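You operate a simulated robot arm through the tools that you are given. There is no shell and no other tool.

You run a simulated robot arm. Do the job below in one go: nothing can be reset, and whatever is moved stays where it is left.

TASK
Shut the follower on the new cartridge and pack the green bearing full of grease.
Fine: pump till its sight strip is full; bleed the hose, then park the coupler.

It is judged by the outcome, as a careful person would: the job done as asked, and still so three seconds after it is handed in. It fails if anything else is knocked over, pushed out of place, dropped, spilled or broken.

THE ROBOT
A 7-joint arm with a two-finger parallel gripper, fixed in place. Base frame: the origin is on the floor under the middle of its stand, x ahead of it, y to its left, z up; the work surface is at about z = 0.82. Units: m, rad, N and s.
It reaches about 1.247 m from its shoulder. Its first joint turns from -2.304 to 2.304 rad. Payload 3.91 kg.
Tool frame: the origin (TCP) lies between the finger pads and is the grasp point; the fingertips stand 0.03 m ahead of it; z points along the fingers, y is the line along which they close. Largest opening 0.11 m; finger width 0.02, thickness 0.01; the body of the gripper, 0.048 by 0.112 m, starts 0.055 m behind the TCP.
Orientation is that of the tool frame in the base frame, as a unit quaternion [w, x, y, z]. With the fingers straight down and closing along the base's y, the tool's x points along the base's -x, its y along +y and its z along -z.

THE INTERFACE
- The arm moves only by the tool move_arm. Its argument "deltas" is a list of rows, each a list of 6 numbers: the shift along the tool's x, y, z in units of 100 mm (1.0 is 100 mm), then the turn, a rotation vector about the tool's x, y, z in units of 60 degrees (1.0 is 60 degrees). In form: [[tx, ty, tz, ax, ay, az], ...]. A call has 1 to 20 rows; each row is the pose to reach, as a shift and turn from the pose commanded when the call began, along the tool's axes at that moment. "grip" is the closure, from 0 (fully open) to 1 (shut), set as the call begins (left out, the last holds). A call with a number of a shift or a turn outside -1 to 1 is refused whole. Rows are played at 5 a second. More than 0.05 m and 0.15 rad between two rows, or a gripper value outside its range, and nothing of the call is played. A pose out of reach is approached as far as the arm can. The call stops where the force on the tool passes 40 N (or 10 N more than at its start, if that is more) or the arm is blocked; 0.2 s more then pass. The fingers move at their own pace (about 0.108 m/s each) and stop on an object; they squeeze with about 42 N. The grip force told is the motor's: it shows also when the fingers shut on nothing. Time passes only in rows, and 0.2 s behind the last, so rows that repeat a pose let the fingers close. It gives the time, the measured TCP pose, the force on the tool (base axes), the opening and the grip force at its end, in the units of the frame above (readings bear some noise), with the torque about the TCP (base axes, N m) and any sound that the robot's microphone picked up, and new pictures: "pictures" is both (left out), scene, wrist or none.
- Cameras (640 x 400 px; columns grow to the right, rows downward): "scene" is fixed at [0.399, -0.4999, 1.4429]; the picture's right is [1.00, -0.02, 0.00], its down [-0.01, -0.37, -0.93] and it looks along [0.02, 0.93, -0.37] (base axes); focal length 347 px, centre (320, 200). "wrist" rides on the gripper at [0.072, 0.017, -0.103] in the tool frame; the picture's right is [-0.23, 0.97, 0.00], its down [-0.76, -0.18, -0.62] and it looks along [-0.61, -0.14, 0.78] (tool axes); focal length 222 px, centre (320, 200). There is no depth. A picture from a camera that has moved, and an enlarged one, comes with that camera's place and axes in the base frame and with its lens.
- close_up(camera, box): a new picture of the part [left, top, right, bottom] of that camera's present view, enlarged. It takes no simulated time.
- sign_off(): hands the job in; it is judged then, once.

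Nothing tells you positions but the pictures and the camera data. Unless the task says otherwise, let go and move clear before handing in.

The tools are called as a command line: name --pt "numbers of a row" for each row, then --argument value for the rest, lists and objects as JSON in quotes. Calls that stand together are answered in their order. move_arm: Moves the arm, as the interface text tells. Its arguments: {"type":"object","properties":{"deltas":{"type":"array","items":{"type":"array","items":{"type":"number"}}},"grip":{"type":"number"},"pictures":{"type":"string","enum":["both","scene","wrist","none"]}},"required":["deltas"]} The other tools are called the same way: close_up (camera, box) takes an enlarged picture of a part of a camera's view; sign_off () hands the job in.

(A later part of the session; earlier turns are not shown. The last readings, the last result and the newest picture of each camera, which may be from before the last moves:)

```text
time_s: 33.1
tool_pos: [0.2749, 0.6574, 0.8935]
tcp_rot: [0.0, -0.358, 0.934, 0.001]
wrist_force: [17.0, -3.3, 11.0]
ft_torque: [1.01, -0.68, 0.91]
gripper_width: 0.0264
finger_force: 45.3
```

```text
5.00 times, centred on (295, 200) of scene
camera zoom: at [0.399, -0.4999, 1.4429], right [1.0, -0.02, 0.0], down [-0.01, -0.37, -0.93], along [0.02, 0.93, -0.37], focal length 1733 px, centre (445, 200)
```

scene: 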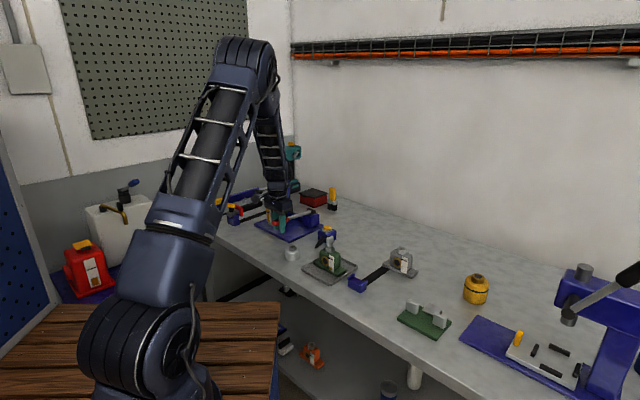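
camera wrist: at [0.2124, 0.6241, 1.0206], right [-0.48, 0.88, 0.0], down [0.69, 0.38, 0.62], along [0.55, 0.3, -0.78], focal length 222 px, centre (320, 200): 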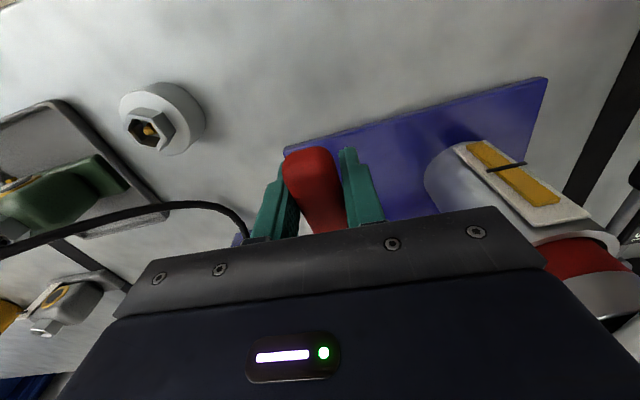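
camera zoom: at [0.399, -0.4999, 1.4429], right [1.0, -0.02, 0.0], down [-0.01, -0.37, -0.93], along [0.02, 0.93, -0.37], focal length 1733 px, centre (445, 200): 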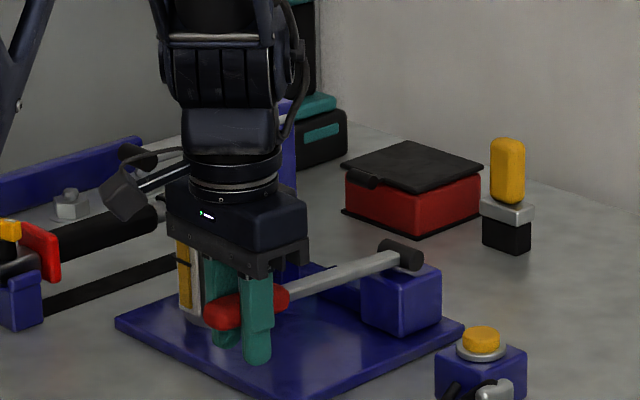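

One down stroke to about level filled roughly a quarter of the way to the mark, in proportion to travel. I'll lift the handle back up and make a second stroke.

move_arm --pt "-0.006 0.005 -0.1 0 0 0" --pt "-0.025 0.005 -0.25 0 0 0" --pt "-0.057 0.005 -0.396 0 0 0" --pt "-0.1 0.005 -0.53 0 0 0" --pt "-0.15 0.005 -0.66 0 0 0" --pictures "scene"

close_up --camera "scene" --box '[310, 235, 350, 275]'

close_up --camera "scene" --box '[250, 160, 340, 240]'

```text
time_s: 34.3
tool_pos: [0.2861, 0.6673, 0.9615]
tcp_rot: [-0.001, -0.358, 0.934, 0.001]
wrist_force: [16.8, 4.8, -12.6]
ft_torque: [-0.32, 0.98, 0.85]
gripper_width: 0.0267
finger_force: 45.1
```

scene: 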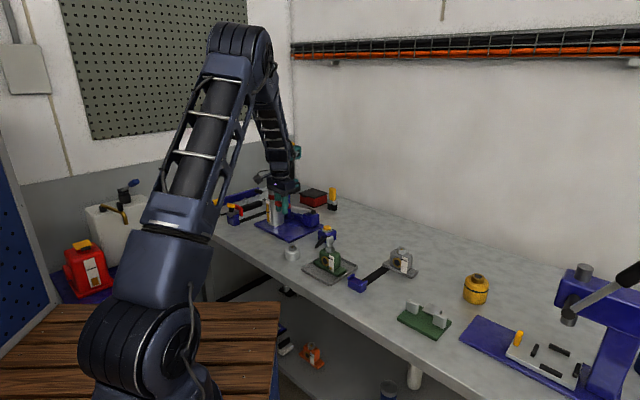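

```text
10.00 times, centred on (330, 255) of scene
camera zoom: at [0.399, -0.4999, 1.4429], right [1.0, -0.02, 0.0], down [-0.01, -0.37, -0.93], along [0.02, 0.93, -0.37], focal length 3466 px, centre (220, -350)
```

zoom: 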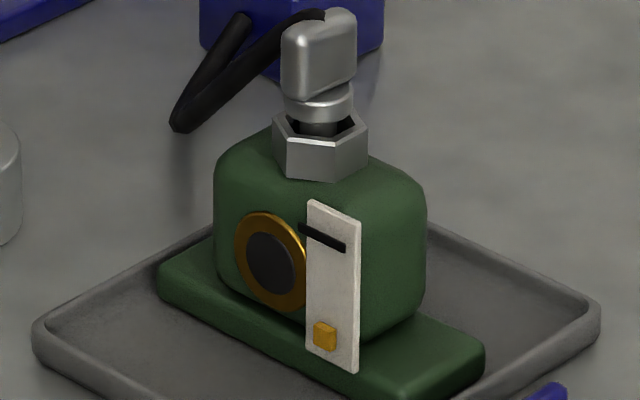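

```text
5.00 times, centred on (295, 200) of scene
camera zoom: at [0.399, -0.4999, 1.4429], right [1.0, -0.02, 0.0], down [-0.01, -0.37, -0.93], along [0.02, 0.93, -0.37], focal length 1733 px, centre (445, 200)
```

zoom: 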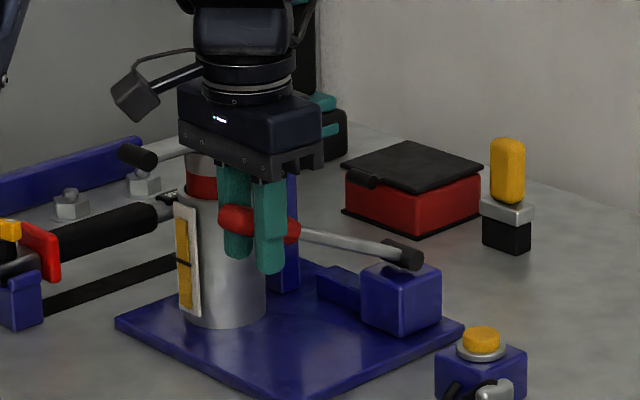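

move_arm --pt "0.03 -0.003 0.1 0 0 0" --pt "0.065 -0.003 0.2 0 0 0" --pt "0.09 -0.003 0.3 0 0 0" --pt "0.11 -0.003 0.4 0 0 0" --pt "0.125 -0.003 0.5 0 0 0" --pt "0.133 -0.003 0.58 0 0 0" --pt "0.14 -0.003 0.66 0 0 0" --pictures "none"

close_up --camera "scene" --box '[310, 235, 350, 275]'

```text
time_s: 35.9
tool_pos: [0.2764, 0.6581, 0.8942]
tcp_rot: [0.0, -0.357, 0.934, 0.001]
wrist_force: [14.5, -15.5, 10.6]
ft_torque: [1.02, -0.59, 0.8]
gripper_width: 0.027
finger_force: 44.9
```

```text
10.00 times, centred on (330, 255) of scene
camera zoom: at [0.399, -0.4999, 1.4429], right [1.0, -0.02, 0.0], down [-0.01, -0.37, -0.93], along [0.02, 0.93, -0.37], focal length 3466 px, centre (220, -350)
```

zoom: 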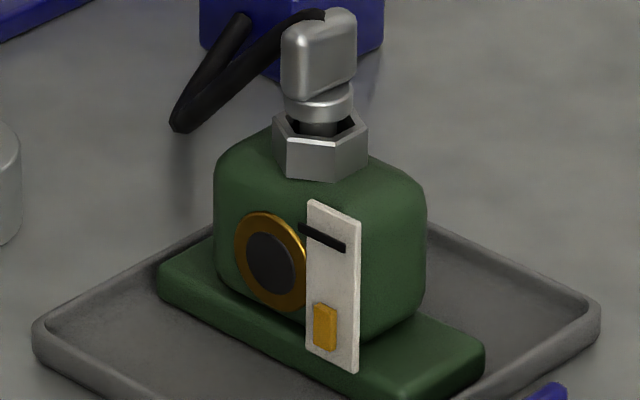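

The second stroke brought it to about 40 % of the way to the mark, and the level holds between strokes. I'll do another full up-and-down cycle and check.

move_arm --pt "-0.006 0 -0.1 0 0 0" --pt "-0.025 0 -0.25 0 0 0" --pt "-0.055 0 -0.396 0 0 0" --pt "-0.095 0 -0.53 0 0 0" --pt "-0.14 0 -0.66 0 0 0" --pt "-0.11 0 -0.56 0 0 0" --pt "-0.075 0 -0.46 0 0 0" --pt "-0.05 0 -0.36 0 0 0" --pt "-0.03 0 -0.26 0 0 0" --pt "-0.015 0 -0.16 0 0 0" --pt "-0.007 0 -0.08 0 0 0" --pt "0 0 0 0 0 0" --pictures "none"

close_up --camera "scene" --box '[310, 235, 350, 275]'

close_up --camera "scene" --box '[250, 160, 340, 240]'

```text
time_s: 38.5
tool_pos: [0.2764, 0.6596, 0.897]
tcp_rot: [0.0, -0.358, 0.934, 0.0]
wrist_force: [5.6, -18.8, 11.2]
ft_torque: [0.98, -0.58, 0.75]
gripper_width: 0.0263
finger_force: 44.3
```

```text
10.00 times, centred on (330, 255) of scene
camera zoom: at [0.399, -0.4999, 1.4429], right [1.0, -0.02, 0.0], down [-0.01, -0.37, -0.93], along [0.02, 0.93, -0.37], focal length 3466 px, centre (220, -350)
```

zoom: 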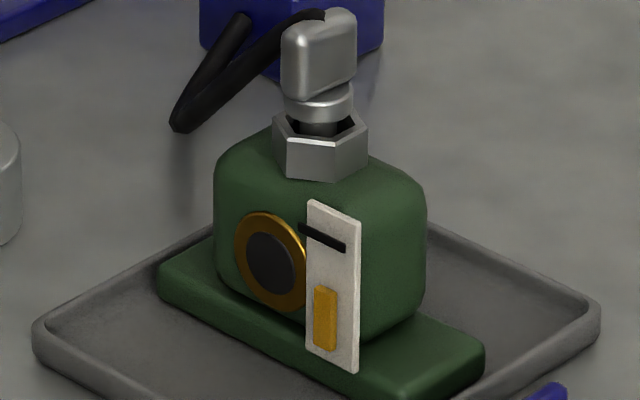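

```text
5.00 times, centred on (295, 200) of scene
camera zoom: at [0.399, -0.4999, 1.4429], right [1.0, -0.02, 0.0], down [-0.01, -0.37, -0.93], along [0.02, 0.93, -0.37], focal length 1733 px, centre (445, 200)
```

zoom: 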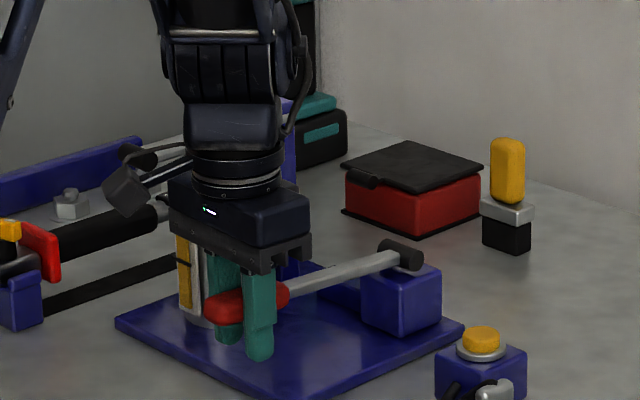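

move_arm --pt "-0.006 -0.008 -0.1 0 0 0" --pt "-0.025 -0.008 -0.25 0 0 0" --pt "-0.055 -0.008 -0.396 0 0 0" --pt "-0.095 -0.008 -0.53 0 0 0" --pt "-0.14 -0.008 -0.66 0 0 0" --pt "-0.11 -0.008 -0.56 0 0 0" --pt "-0.075 -0.008 -0.46 0 0 0" --pt "-0.05 -0.008 -0.36 0 0 0" --pt "-0.03 -0.008 -0.26 0 0 0" --pt "-0.015 -0.008 -0.16 0 0 0" --pt "-0.007 -0.008 -0.08 0 0 0" --pt "0 -0.008 0 0 0 0" --pictures "none"

close_up --camera "scene" --box '[310, 235, 350, 275]'

```text
time_s: 41.1
tool_pos: [0.2753, 0.6598, 0.8958]
tcp_rot: [-0.001, -0.359, 0.934, 0.001]
wrist_force: [-12.4, -4.2, 12.2]
ft_torque: [1.11, -0.73, 0.82]
gripper_width: 0.0266
finger_force: 45.2
```

```text
10.00 times, centred on (330, 255) of scene
camera zoom: at [0.399, -0.4999, 1.4429], right [1.0, -0.02, 0.0], down [-0.01, -0.37, -0.93], along [0.02, 0.93, -0.37], focal length 3466 px, centre (220, -350)
```

zoom: 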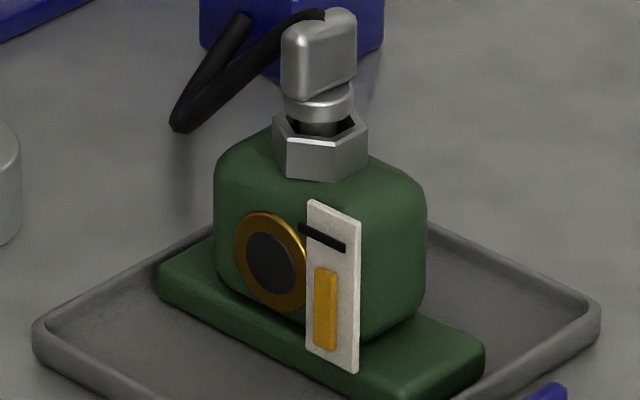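

move_arm --pt "-0.006 0 -0.1 0 0 0" --pt "-0.025 0 -0.25 0 0 0" --pt "-0.055 0 -0.396 0 0 0" --pt "-0.095 0 -0.53 0 0 0" --pt "-0.14 0 -0.66 0 0 0" --pt "-0.11 0 -0.56 0 0 0" --pt "-0.075 0 -0.46 0 0 0" --pt "-0.05 0 -0.36 0 0 0" --pt "-0.03 0 -0.26 0 0 0" --pt "-0.015 0 -0.16 0 0 0" --pt "-0.007 0 -0.08 0 0 0" --pt "0 0 0 0 0 0" --pictures "none"

close_up --camera "scene" --box '[310, 235, 350, 275]'

close_up --camera "scene" --box '[324, 250, 344, 270]'

```text
time_s: 42.0
tool_pos: [0.2818, 0.6638, 0.9372]
tcp_rot: [0.0, -0.359, 0.933, 0.001]
wrist_force: [2.4, 12.5, -2.6]
ft_torque: [0.02, 0.36, 0.99]
gripper_width: 0.0266
finger_force: 44.6
stopped in row 4: the force on the tool passed its limit at 64 N (the readings are from after the stop); the commanded pose is now the measured one
```

```text
10.00 times, centred on (330, 255) of scene
camera zoom: at [0.399, -0.4999, 1.4429], right [1.0, -0.02, 0.0], down [-0.01, -0.37, -0.93], along [0.02, 0.93, -0.37], focal length 3466 px, centre (220, -350)
```

zoom: 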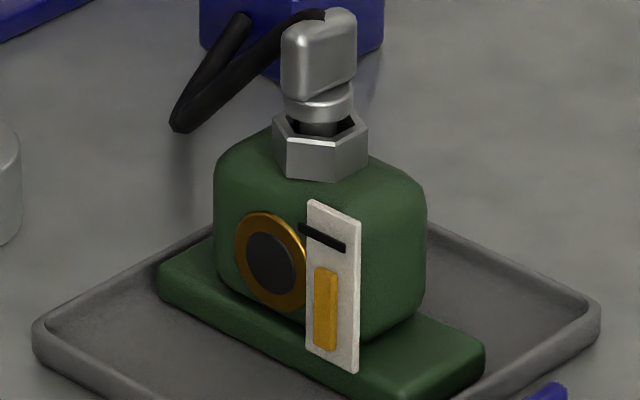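

```text
16.00 times, centred on (334, 260) of scene
camera zoom: at [0.399, -0.4999, 1.4429], right [1.0, -0.02, 0.0], down [-0.01, -0.37, -0.93], along [0.02, 0.93, -0.37], focal length 5546 px, centre (96, -760)
```

zoom: 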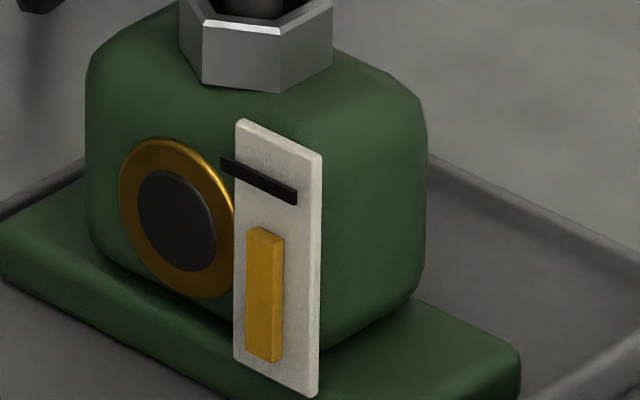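

A force spike stopped that lift part way. I'll look for any contact before going on.

close_up --camera "scene" --box '[250, 160, 340, 240]'

close_up --camera "wrist" --box '[0, 0, 640, 400]'

```text
5.00 times, centred on (295, 200) of scene
camera zoom: at [0.399, -0.4999, 1.4429], right [1.0, -0.02, 0.0], down [-0.01, -0.37, -0.93], along [0.02, 0.93, -0.37], focal length 1733 px, centre (445, 200)
```

zoom: 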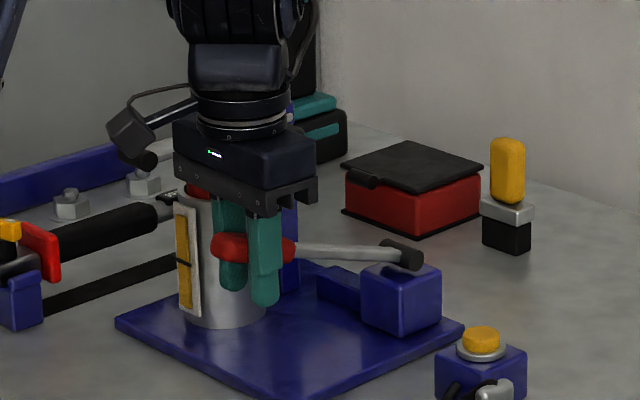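

```text
1.00 times, centred on (320, 200) of wrist (not enlarged: the box is as wide or as high as the picture)
camera zoom: at [0.2173, 0.6278, 1.04], right [-0.48, 0.88, 0.0], down [0.69, 0.38, 0.62], along [0.54, 0.3, -0.78], focal length 222 px, centre (320, 200)
```

zoom: 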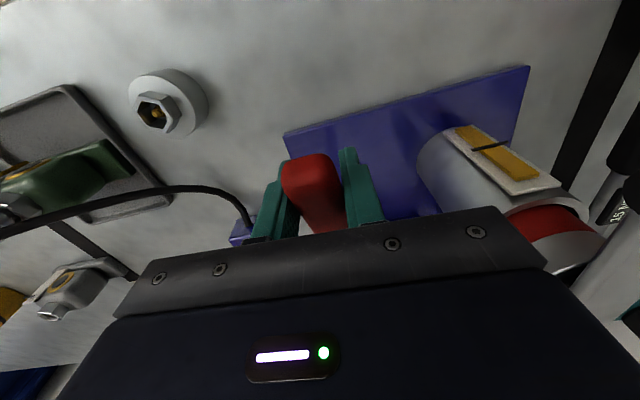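

Nothing is touching; the spike came from my arc slightly mismatching the handle's. I'll continue with a corrected arc.

move_arm --pt "-0.015 0 -0.045 0 0 0" --pt "-0.03 0 -0.09 0 0 0" --pt "-0.05 0 -0.135 0 0 0" --pt "-0.07 0 -0.18 0 0 0" --pt "-0.09 0 -0.225 0 0 0" --pictures "none"

```text
time_s: 43.2
tool_pos: [0.2864, 0.6684, 0.9569]
tcp_rot: [-0.003, -0.359, 0.933, -0.001]
wrist_force: [-20.2, 6.5, -32.6]
ft_torque: [0.26, 0.6, 0.93]
gripper_width: 0.0268
finger_force: 44.9
```

move_arm --pt "0.041 0 0.092 0 0 0" --pt "0.065 0 0.155 0 0 0" --pt "0.086 0 0.218 0 0 0" --pt "0.106 0 0.285 0 0 0" --pt "0.123 0 0.351 0 0 0" --pt "0.137 0 0.418 0 0 0" --pt "0.148 0 0.484 0 0 0" --pt "0.157 0 0.552 0 0 0" --pt "0.163 0 0.619 0 0 0" --pictures "none"

close_up --camera "scene" --box '[324, 250, 344, 270]'

close_up --camera "scene" --box '[310, 235, 350, 275]'

```text
time_s: 45.2
tool_pos: [0.2767, 0.6571, 0.8959]
tcp_rot: [0.0, -0.358, 0.934, 0.001]
wrist_force: [-9.3, -1.3, 11.2]
ft_torque: [0.92, -0.86, 0.74]
gripper_width: 0.027
finger_force: 44.7
```

```text
16.00 times, centred on (334, 260) of scene
camera zoom: at [0.399, -0.4999, 1.4429], right [1.0, -0.02, 0.0], down [-0.01, -0.37, -0.93], along [0.02, 0.93, -0.37], focal length 5546 px, centre (96, -760)
```

zoom: 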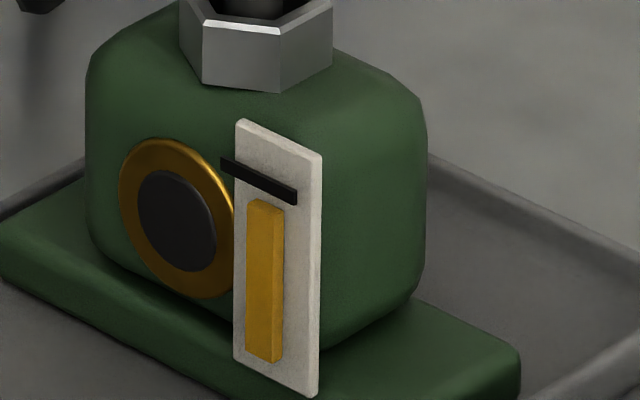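

```text
10.00 times, centred on (330, 255) of scene
camera zoom: at [0.399, -0.4999, 1.4429], right [1.0, -0.02, 0.0], down [-0.01, -0.37, -0.93], along [0.02, 0.93, -0.37], focal length 3466 px, centre (220, -350)
```

zoom: 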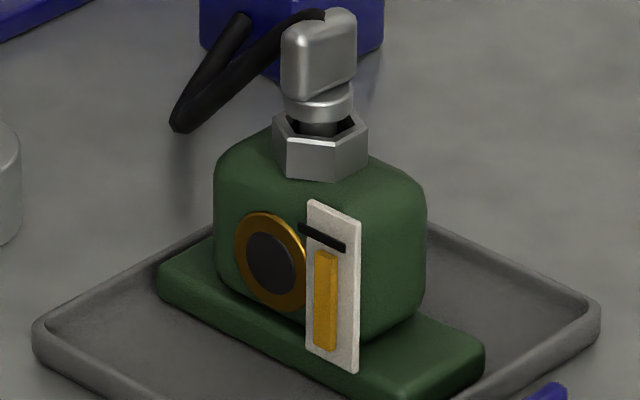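

The amber is now just under the mark, and each stroke raises it by about 1.6 times what's left to the mark's lower edge. I'll lift the handle again, then bring it down in stages while watching.

move_arm --pt "-0.006 0 -0.067 0 0 0" --pt "-0.015 0 -0.135 0 0 0" --pt "-0.026 0 -0.201 0 0 0" --pt "-0.04 0 -0.268 0 0 0" --pt "-0.057 0 -0.334 0 0 0" --pt "-0.077 0 -0.401 0 0 0" --pt "-0.1 0 -0.465 0 0 0" --pt "-0.125 0 -0.527 0 0 0" --pt "-0.155 0 -0.6 0 0 0" --pictures "none"

close_up --camera "scene" --box '[324, 250, 344, 270]'

```text
time_s: 47.2
tool_pos: [0.2865, 0.6682, 0.9558]
tcp_rot: [-0.001, -0.359, 0.933, -0.001]
wrist_force: [-18.8, 6.8, -29.1]
ft_torque: [0.8, 0.12, 0.82]
gripper_width: 0.0268
finger_force: 45.2
```

```text
16.00 times, centred on (334, 260) of scene
camera zoom: at [0.399, -0.4999, 1.4429], right [1.0, -0.02, 0.0], down [-0.01, -0.37, -0.93], along [0.02, 0.93, -0.37], focal length 5546 px, centre (96, -760)
```

zoom: 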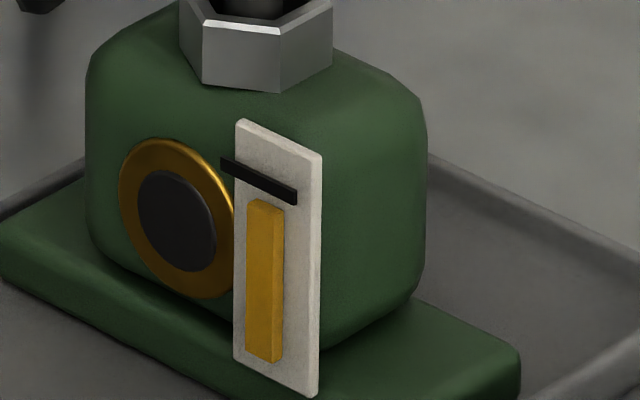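

move_arm --pt "0.035 0 0.08 0 0 0" --pt "0.06 0 0.145 0 0 0" --pt "0.08 0 0.205 0 0 0" --pt "0.1 0 0.27 0 0 0" --pt "0.118 0 0.335 0 0 0" --pt "0.13 0 0.39 0 0 0" --pictures "none"

close_up --camera "scene" --box '[324, 250, 344, 270]'

```text
time_s: 48.6
tool_pos: [0.2772, 0.6593, 0.9183]
tcp_rot: [0.0, -0.358, 0.934, 0.0]
wrist_force: [-8.3, 8.7, 10.6]
ft_torque: [0.95, -0.89, 0.79]
gripper_width: 0.027
finger_force: 45.1
```

```text
16.00 times, centred on (334, 260) of scene
camera zoom: at [0.399, -0.4999, 1.4429], right [1.0, -0.02, 0.0], down [-0.01, -0.37, -0.93], along [0.02, 0.93, -0.37], focal length 5546 px, centre (96, -760)
```

zoom: 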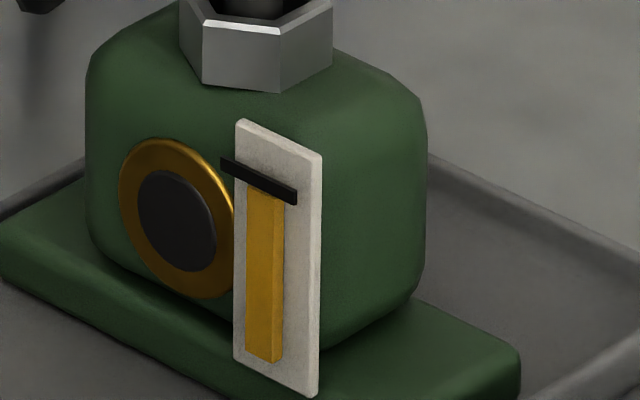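

move_arm --pt "0.008 0 0.05 0 0 0" --pt "0.016 0 0.1 0 0 0" --pictures "none"

close_up --camera "scene" --box '[328, 253, 340, 263]'

close_up --camera "scene" --box '[310, 235, 350, 275]'

```text
time_s: 49.2
tool_pos: [0.2751, 0.6578, 0.9084]
tcp_rot: [-0.001, -0.358, 0.934, 0.001]
wrist_force: [-14.5, 3.0, 10.8]
ft_torque: [0.86, -0.87, 0.78]
gripper_width: 0.0267
finger_force: 44.7
```

```text
16.00 times, centred on (334, 258) of scene
camera zoom: at [0.399, -0.4999, 1.4429], right [1.0, -0.02, 0.0], down [-0.01, -0.37, -0.93], along [0.02, 0.93, -0.37], focal length 5546 px, centre (96, -728)
```

zoom: 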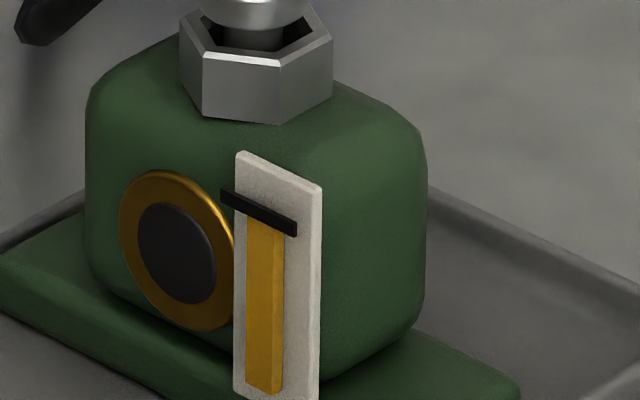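

```text
10.00 times, centred on (330, 255) of scene
camera zoom: at [0.399, -0.4999, 1.4429], right [1.0, -0.02, 0.0], down [-0.01, -0.37, -0.93], along [0.02, 0.93, -0.37], focal length 3466 px, centre (220, -350)
```

zoom: 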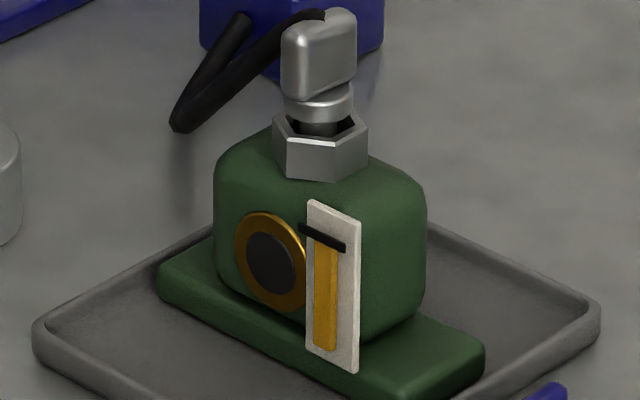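

The amber now reaches into the mark. I'll finish this same stroke by about 1 cm, so the level sits at the mark without running past it.

move_arm --pt "0.006 0 0.05 0 0 0" --pt "0.012 0 0.11 0 0 0" --pictures "none"

close_up --camera "scene" --box '[328, 253, 340, 263]'

close_up --camera "scene" --box '[240, 160, 340, 270]'

```text
time_s: 49.8
tool_pos: [0.2757, 0.6566, 0.8981]
tcp_rot: [-0.001, -0.358, 0.934, 0.001]
wrist_force: [-14.7, 9.1, 11.3]
ft_torque: [0.9, -0.97, 0.81]
gripper_width: 0.0265
finger_force: 44.4
```

```text
16.00 times, centred on (334, 258) of scene
camera zoom: at [0.399, -0.4999, 1.4429], right [1.0, -0.02, 0.0], down [-0.01, -0.37, -0.93], along [0.02, 0.93, -0.37], focal length 5546 px, centre (96, -728)
```

zoom: 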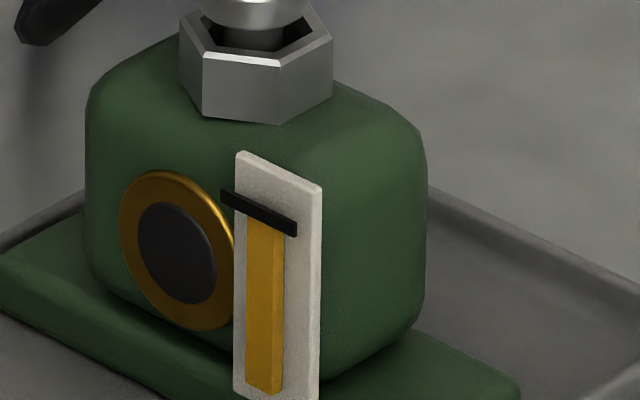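

```text
3.64 times, centred on (290, 215) of scene
camera zoom: at [0.399, -0.4999, 1.4429], right [1.0, -0.02, 0.0], down [-0.01, -0.37, -0.93], along [0.02, 0.93, -0.37], focal length 1260 px, centre (429, 146)
```

zoom: 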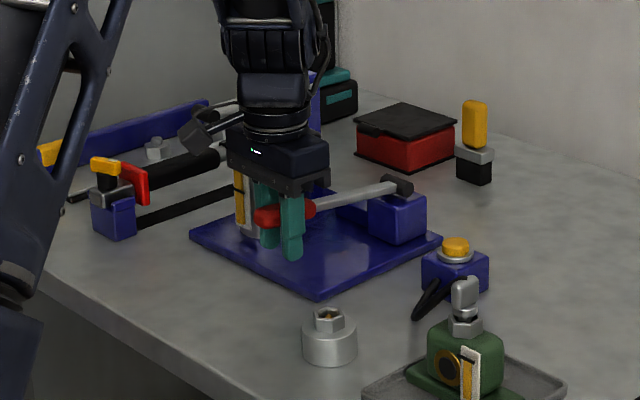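

The level appears to be right at the middle of the mark. I'll raise the handle and add a short partial stroke so it surely reaches the full line.

move_arm --pt "-0.006 0 -0.067 0 0 0" --pt "-0.015 0 -0.135 0 0 0" --pt "-0.026 0 -0.201 0 0 0" --pt "-0.04 0 -0.268 0 0 0" --pt "-0.057 0 -0.334 0 0 0" --pt "-0.077 0 -0.401 0 0 0" --pt "-0.1 0 -0.465 0 0 0" --pt "-0.125 0 -0.527 0 0 0" --pt "-0.15 0 -0.585 0 0 0" --pictures "none"

move_arm --pt "0.03 0 0.07 0 0 0" --pt "0.05 0 0.13 0 0 0" --pt "0.07 0 0.19 0 0 0" --pictures "none"

close_up --camera "scene" --box '[328, 253, 340, 263]'

```text
time_s: 51.8
tool_pos: [0.286, 0.6675, 0.9555]
tcp_rot: [-0.003, -0.359, 0.933, -0.001]
wrist_force: [-22.5, 6.9, -28.5]
ft_torque: [0.37, -0.28, 0.82]
gripper_width: 0.0269
finger_force: 45.0
```

```text
time_s: 52.6
tool_pos: [0.2809, 0.6634, 0.9379]
tcp_rot: [0.0, -0.358, 0.934, 0.001]
wrist_force: [-17.0, 11.1, 11.6]
ft_torque: [1.04, -1.04, 0.83]
gripper_width: 0.0268
finger_force: 44.8
```

```text
16.00 times, centred on (334, 258) of scene
camera zoom: at [0.399, -0.4999, 1.4429], right [1.0, -0.02, 0.0], down [-0.01, -0.37, -0.93], along [0.02, 0.93, -0.37], focal length 5546 px, centre (96, -728)
```

zoom: 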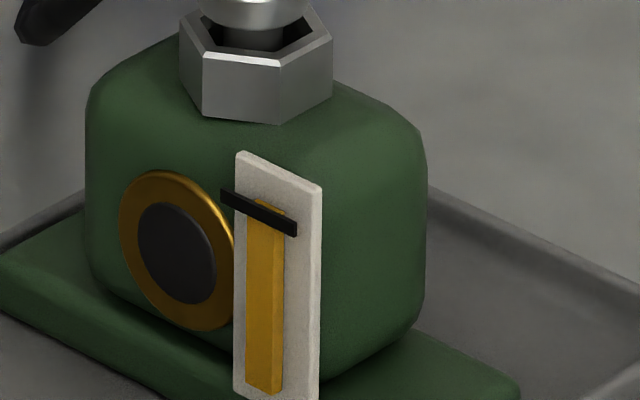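

The amber now just shows above the mark, so the bearing is full and I'll stop pumping. I'll return the handle to the top, release it and rise clear.

move_arm --pt "-0.02 0 -0.06 0 0 0" --pt "-0.045 0 -0.12 0 0 0" --pt "-0.068 0 -0.175 0 0 0" --pictures "none"

move_arm --pt "0 0 0 0 0 0" --pt "0 0 0 0 0 0" --pt "0 0 0 0 0 0" --grip 0.4

close_up --camera "scene" --box '[240, 160, 340, 270]'

close_up --camera "wrist" --box '[220, 60, 420, 220]'

```text
time_s: 53.4
tool_pos: [0.2862, 0.6667, 0.9543]
tcp_rot: [-0.002, -0.36, 0.933, -0.001]
wrist_force: [-16.0, 20.5, -22.1]
ft_torque: [-0.19, 0.09, 0.68]
gripper_width: 0.0266
finger_force: 45.4
```

```text
time_s: 54.2
tool_pos: [0.2855, 0.6657, 0.9559]
tcp_rot: [0.001, -0.358, 0.934, 0.002]
wrist_force: [-0.3, -0.8, -0.5]
ft_torque: [-0.03, 0.03, -0.01]
gripper_width: 0.066
finger_force: 0.1
camera wrist: at [0.2217, 0.6312, 1.0586], right [-0.48, 0.88, 0.0], down [0.69, 0.38, 0.62], along [0.54, 0.3, -0.78], focal length 222 px, centre (320, 200)
```

scene: 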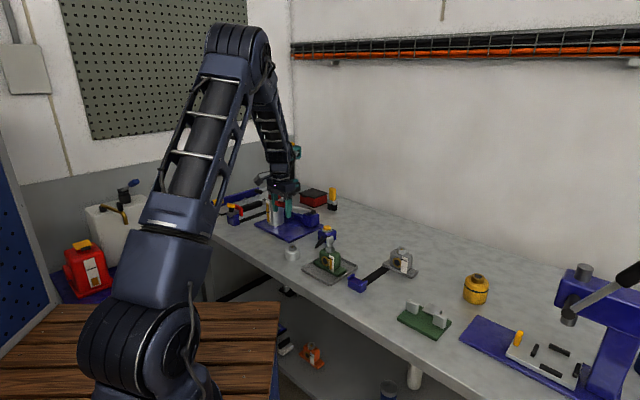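
wrist: 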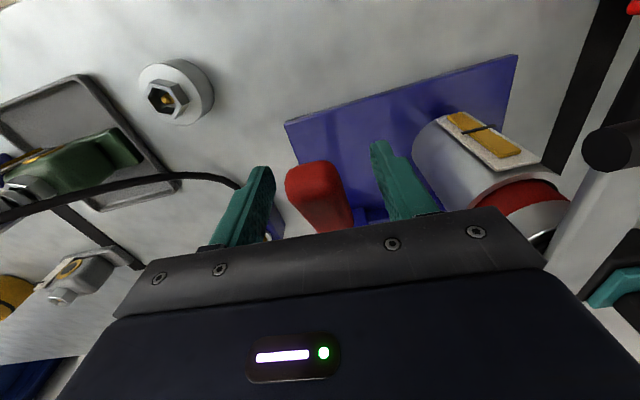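

```text
3.64 times, centred on (290, 215) of scene
camera zoom: at [0.399, -0.4999, 1.4429], right [1.0, -0.02, 0.0], down [-0.01, -0.37, -0.93], along [0.02, 0.93, -0.37], focal length 1260 px, centre (429, 146)
```

zoom: 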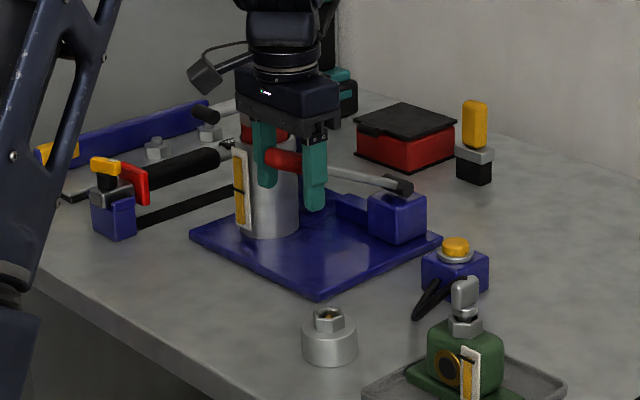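

```text
2.50 times, centred on (320, 140) of wrist
camera zoom: at [0.2217, 0.6312, 1.0586], right [-0.48, 0.88, 0.0], down [0.69, 0.38, 0.62], along [0.54, 0.3, -0.78], focal length 555 px, centre (320, 350)
```

zoom: 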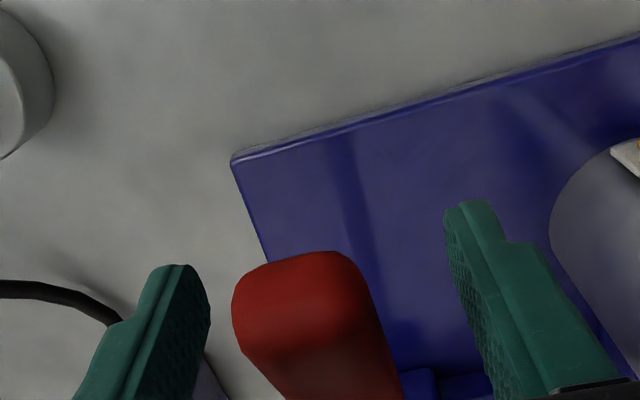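

The handle stays at the top after release. I'll rise, close the fingers and go over to the yellow bleed button.

move_arm --pt "0 0 -0.3 0 0 0" --pt "0 0 -0.6 0 0 0" --pt "0 0 -1.0 0 0 0" --pictures "none"

move_arm --pt "-0.3 -0.3 -0.2 0 0 0" --pt "-0.6 -0.6 -0.2 0 0 0" --pt "-0.9 -0.9 -0.2 0 0 0" --grip 1

close_up --camera "scene" --box '[240, 160, 360, 280]'

```text
time_s: 55.0
tool_pos: [0.2863, 0.6665, 1.0553]
tcp_rot: [-0.002, -0.36, 0.933, 0.001]
wrist_force: [0.6, 0.6, -0.7]
ft_torque: [-0.01, 0.01, 0.0]
gripper_width: 0.0661
finger_force: 0.1
```

```text
time_s: 55.8
tool_pos: [0.4104, 0.6612, 1.0751]
tcp_rot: [-0.001, -0.359, 0.933, 0.001]
wrist_force: [-1.3, -0.1, 0.2]
ft_torque: [-0.03, -0.06, 0.04]
gripper_width: 0.0002
finger_force: 37.7
camera wrist: at [0.3458, 0.6257, 1.178], right [-0.48, 0.87, 0.0], down [0.69, 0.38, 0.62], along [0.54, 0.3, -0.78], focal length 222 px, centre (320, 200)
```

scene: 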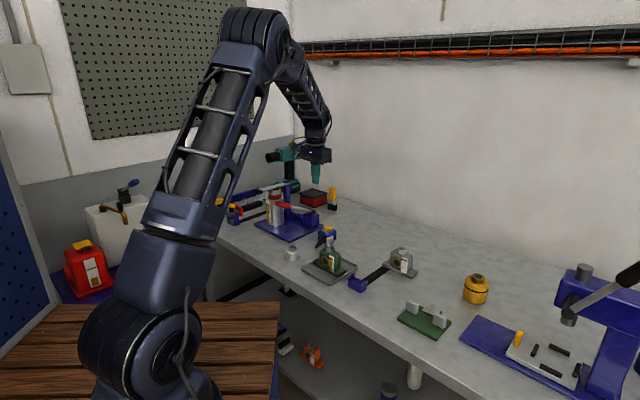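
wrist: 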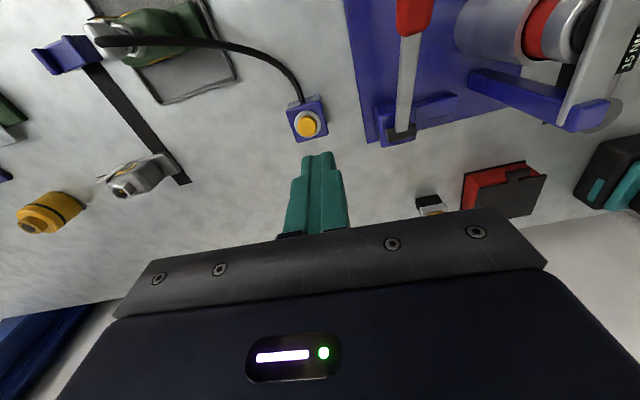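

```text
3.33 times, centred on (300, 220) of scene
camera zoom: at [0.399, -0.4999, 1.4429], right [1.0, -0.02, 0.0], down [-0.01, -0.37, -0.93], along [0.02, 0.93, -0.37], focal length 1156 px, centre (387, 133)
```

zoom: 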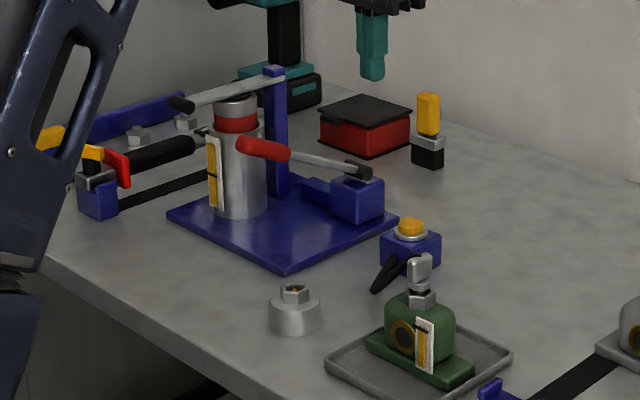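

move_arm --pt "-0.32 -0.26 0.2 0 0 0" --pt "-0.32 -0.26 0.5 0 0 0" --pt "-0.32 -0.26 0.8 0 0 0" --pt "-0.32 -0.26 1.0 0 0 0"

close_up --camera "wrist" --box '[250, 70, 390, 190]'

close_up --camera "scene" --box '[295, 198, 355, 258]'

```text
time_s: 56.8
tool_pos: [0.453, 0.6625, 0.9772]
tcp_rot: [-0.001, -0.359, 0.933, 0.001]
wrist_force: [0.8, 0.4, -0.9]
ft_torque: [0.0, 0.01, 0.01]
gripper_width: 0.0
finger_force: 37.1
camera wrist: at [0.389, 0.6279, 1.0794], right [-0.48, 0.88, 0.0], down [0.69, 0.38, 0.62], along [0.54, 0.3, -0.78], focal length 222 px, centre (320, 200)
```

scene: 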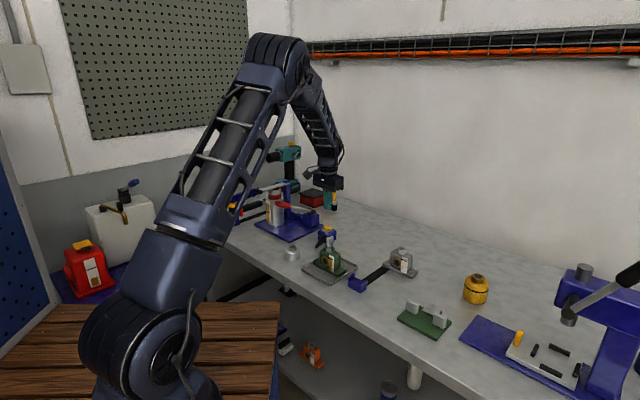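
wrist: 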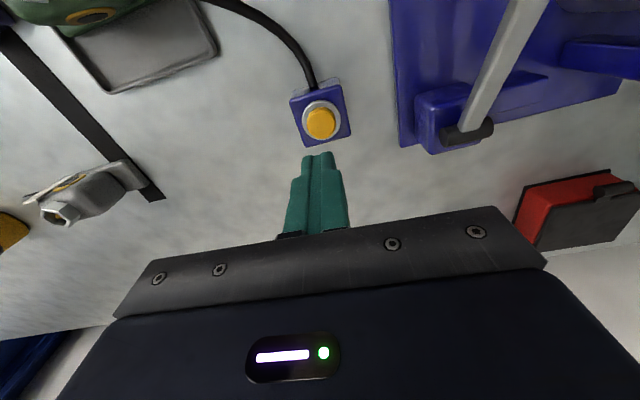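

```text
3.33 times, centred on (320, 130) of wrist
camera zoom: at [0.389, 0.6279, 1.0794], right [-0.48, 0.88, 0.0], down [0.69, 0.38, 0.62], along [0.54, 0.3, -0.78], focal length 740 px, centre (320, 433)
```

zoom: 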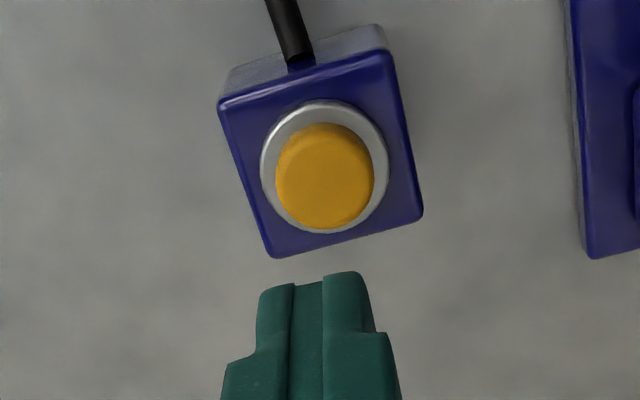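

```text
6.67 times, centred on (325, 228) of scene
camera zoom: at [0.399, -0.4999, 1.4429], right [1.0, -0.02, 0.0], down [-0.01, -0.37, -0.93], along [0.02, 0.93, -0.37], focal length 2311 px, centre (287, 13)
```

zoom: 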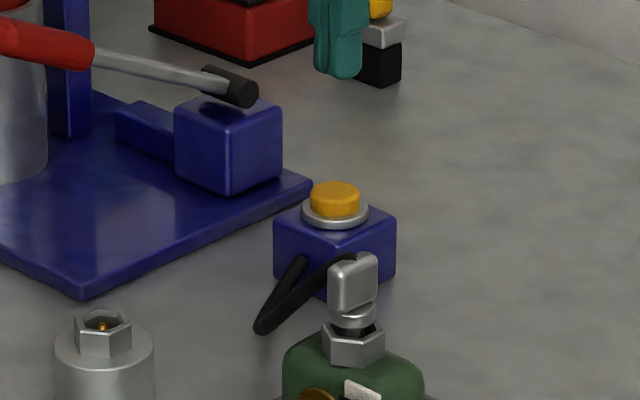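

The closed fingertips are lined up exactly over the button. I'll lower and press it gently.

move_arm --pt "0 0 0.25 0 0 0" --pt "0 0 0.5 0 0 0" --pt "0 0 0.68 0 0 0" --pt "0 0 0.74 0 0 0" --pt "0 0 0.78 0 0 0" --pt "0 0 0.81 0 0 0"

close_up --camera "scene" --box '[295, 198, 355, 258]'

```text
time_s: 58.3
tool_pos: [0.456, 0.6647, 0.8986]
tcp_rot: [0.002, -0.358, 0.934, 0.003]
wrist_force: [-4.1, -5.7, 14.7]
ft_torque: [-0.2, 0.09, -0.02]
gripper_width: 0.0
finger_force: 37.9
heard: click
stopped in row 6: the force on the tool passed its limit at 42 N (the readings are from after the stop); the commanded pose is now the measured one
camera wrist: at [0.3912, 0.6286, 1.0014], right [-0.48, 0.88, 0.0], down [0.68, 0.37, 0.63], along [0.55, 0.31, -0.78], focal length 222 px, centre (320, 200)
```

scene: 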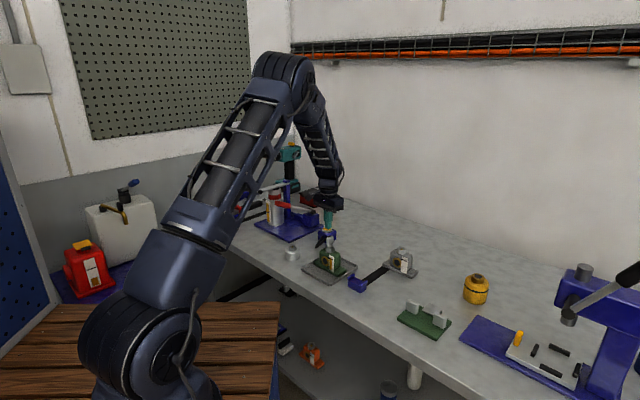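
wrist: 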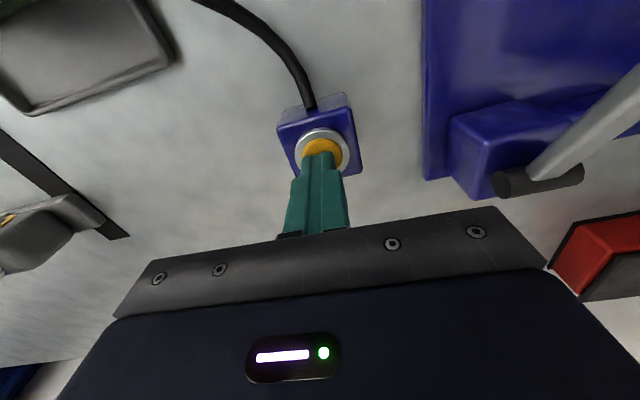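

```text
6.67 times, centred on (325, 228) of scene
camera zoom: at [0.399, -0.4999, 1.4429], right [1.0, -0.02, 0.0], down [-0.01, -0.37, -0.93], along [0.02, 0.93, -0.37], focal length 2311 px, centre (287, 13)
```

zoom: 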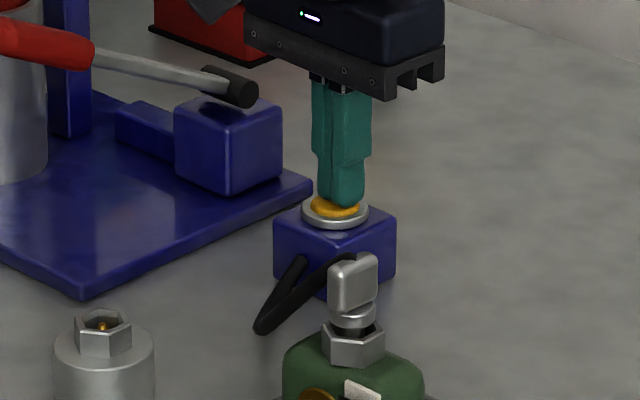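

A click was heard and the button is pressed in. I'll hold it for a second so the hose bleeds fully, then lift straight off.

move_arm --pt "0 0 0.005 0 0 0" --pt "0 0 0.005 0 0 0" --pt "0 0 0.005 0 0 0" --pt "0 0 0.005 0 0 0" --pt "0 0 0.005 0 0 0" --pt "0 0 0.005 0 0 0" --pictures "none"

move_arm --pt "0 0 -0.2 0 0 0" --pt "0 0 -0.5 0 0 0" --pt "0 0 -0.8 0 0 0" --pt "0 0 -1.0 0 0 0"

close_up --camera "scene" --box '[295, 208, 355, 278]'

close_up --camera "scene" --box '[328, 253, 340, 263]'

```text
time_s: 59.7
tool_pos: [0.4557, 0.6644, 0.8986]
tcp_rot: [0.001, -0.359, 0.933, 0.003]
wrist_force: [3.4, -3.8, 29.1]
ft_torque: [-0.18, -0.07, 0.01]
gripper_width: 0.0
finger_force: 37.8
```

```text
time_s: 60.7
tool_pos: [0.4562, 0.665, 0.9959]
tcp_rot: [0.001, -0.36, 0.933, 0.002]
wrist_force: [1.1, -0.6, 0.9]
ft_torque: [-0.02, -0.01, 0.01]
gripper_width: 0.0
finger_force: 37.7
camera wrist: at [0.3914, 0.628, 1.099], right [-0.48, 0.88, 0.0], down [0.68, 0.38, 0.62], along [0.55, 0.3, -0.78], focal length 222 px, centre (320, 200)
```

scene: 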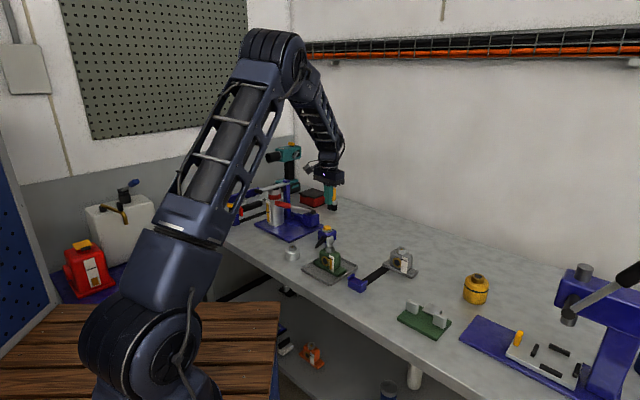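
wrist: 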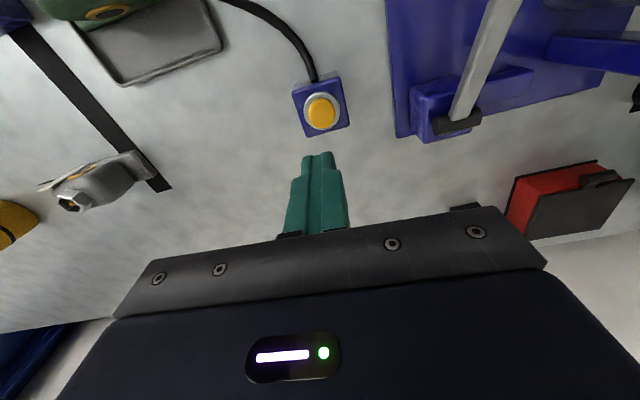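

```text
5.71 times, centred on (325, 243) of scene
camera zoom: at [0.399, -0.4999, 1.4429], right [1.0, -0.02, 0.0], down [-0.01, -0.37, -0.93], along [0.02, 0.93, -0.37], focal length 1981 px, centre (291, -46)
```

zoom: 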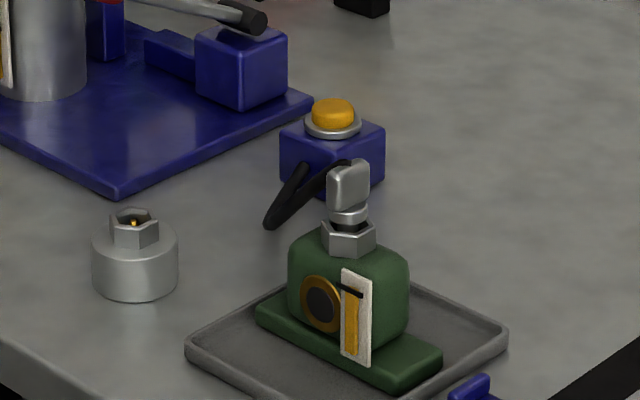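

```text
16.00 times, centred on (334, 258) of scene
camera zoom: at [0.399, -0.4999, 1.4429], right [1.0, -0.02, 0.0], down [-0.01, -0.37, -0.93], along [0.02, 0.93, -0.37], focal length 5546 px, centre (96, -728)
```

zoom: 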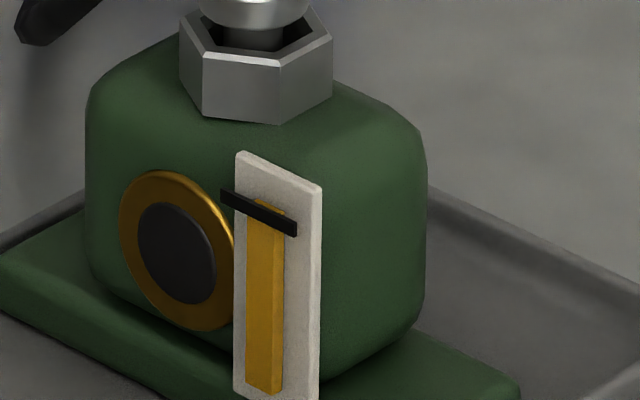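

The button has sprung back and the level is still at the mark. I'll open the fingers and return over the coupler on the bearing.

move_arm --pt "0 0 -0.3 0 0 0" --pt "0.2 -0.22 -0.4 0 0 0" --pt "0.45 -0.48 -0.4 0 0 0" --pt "0.7 -0.75 -0.4 0 0 0" --grip 0.5 --pictures "none"

move_arm --pt "0.25 -0.25 0 0 0 0" --pt "0.5 -0.5 0 0 0 0" --pt "0.707 -0.745 0 0 0 0" --pt "0.707 -0.745 0.1 0 0 0"

close_up --camera "wrist" --box '[250, 60, 390, 180]'

```text
time_s: 61.7
tool_pos: [0.4539, 0.5615, 1.0342]
tcp_rot: [0.001, -0.359, 0.933, 0.002]
wrist_force: [-0.2, 0.3, -0.7]
ft_torque: [-0.02, -0.01, 0.01]
gripper_width: 0.0551
finger_force: 0.2
```

```text
time_s: 62.7
tool_pos: [0.4507, 0.4624, 1.0229]
tcp_rot: [0.001, -0.359, 0.933, 0.003]
wrist_force: [-0.7, -0.5, 0.1]
ft_torque: [-0.01, 0.01, 0.02]
gripper_width: 0.0549
finger_force: 0.1
camera wrist: at [0.3858, 0.4253, 1.1272], right [-0.48, 0.88, 0.0], down [0.68, 0.38, 0.63], along [0.55, 0.31, -0.78], focal length 222 px, centre (320, 200)
```

scene: 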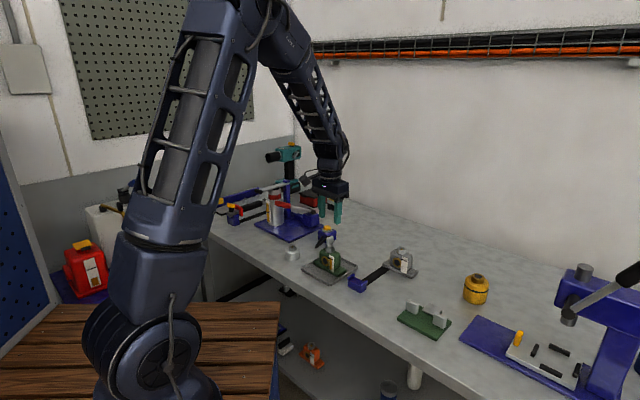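
wrist: 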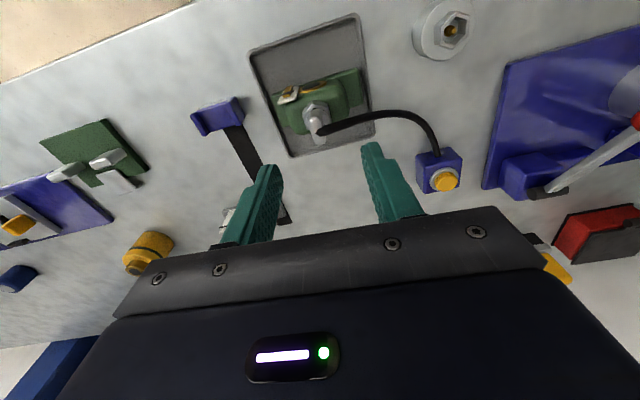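

```text
3.33 times, centred on (320, 120) of wrist
camera zoom: at [0.3858, 0.4253, 1.1272], right [-0.48, 0.88, 0.0], down [0.68, 0.38, 0.63], along [0.55, 0.31, -0.78], focal length 740 px, centre (320, 467)
```

zoom: 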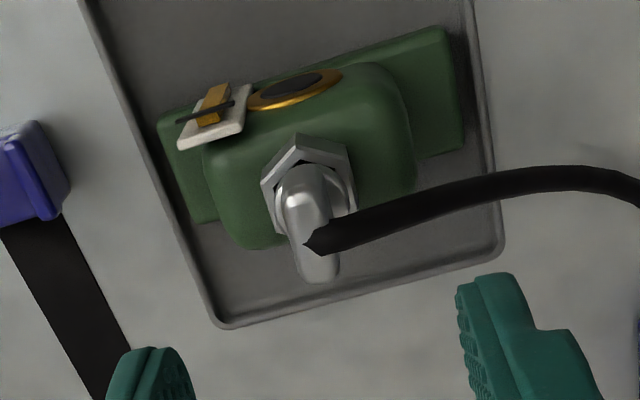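

move_arm --pt "0.0 -0.025 0.2 0 0 0" --pt "0.0 -0.025 0.4 0 0 0" --pt "0.0 -0.025 0.6 0 0 0" --pictures "none"

close_up --camera "wrist" --box '[250, 90, 390, 210]'

close_up --camera "scene" --box '[305, 213, 355, 263]'

```text
time_s: 63.5
tool_pos: [0.453, 0.4569, 0.9649]
tcp_rot: [0.002, -0.359, 0.933, 0.001]
wrist_force: [0.4, 0.1, -0.1]
ft_torque: [0.02, -0.04, 0.0]
gripper_width: 0.0551
finger_force: 0.2
```

```text
3.33 times, centred on (320, 150) of wrist
camera zoom: at [0.3881, 0.4209, 1.0672], right [-0.48, 0.88, 0.0], down [0.68, 0.38, 0.63], along [0.55, 0.31, -0.78], focal length 740 px, centre (320, 367)
```

zoom: 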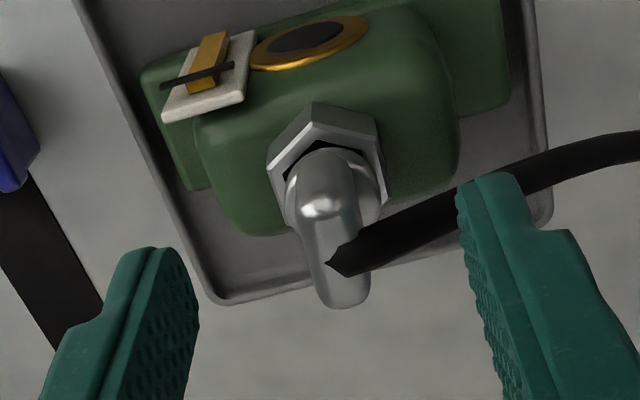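

```text
8.00 times, centred on (330, 238) of scene
camera zoom: at [0.399, -0.4999, 1.4429], right [1.0, -0.02, 0.0], down [-0.01, -0.37, -0.93], along [0.02, 0.93, -0.37], focal length 2773 px, centre (240, -104)
```

zoom: 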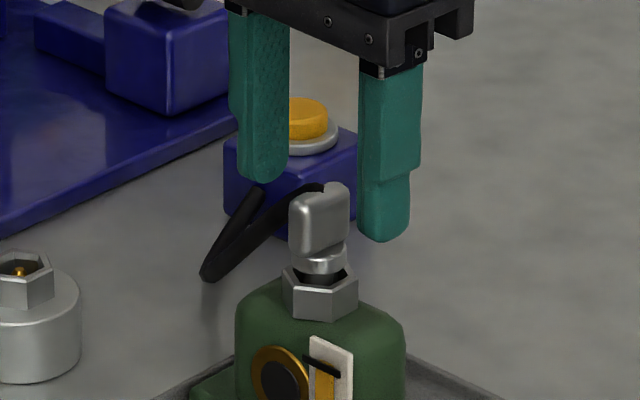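

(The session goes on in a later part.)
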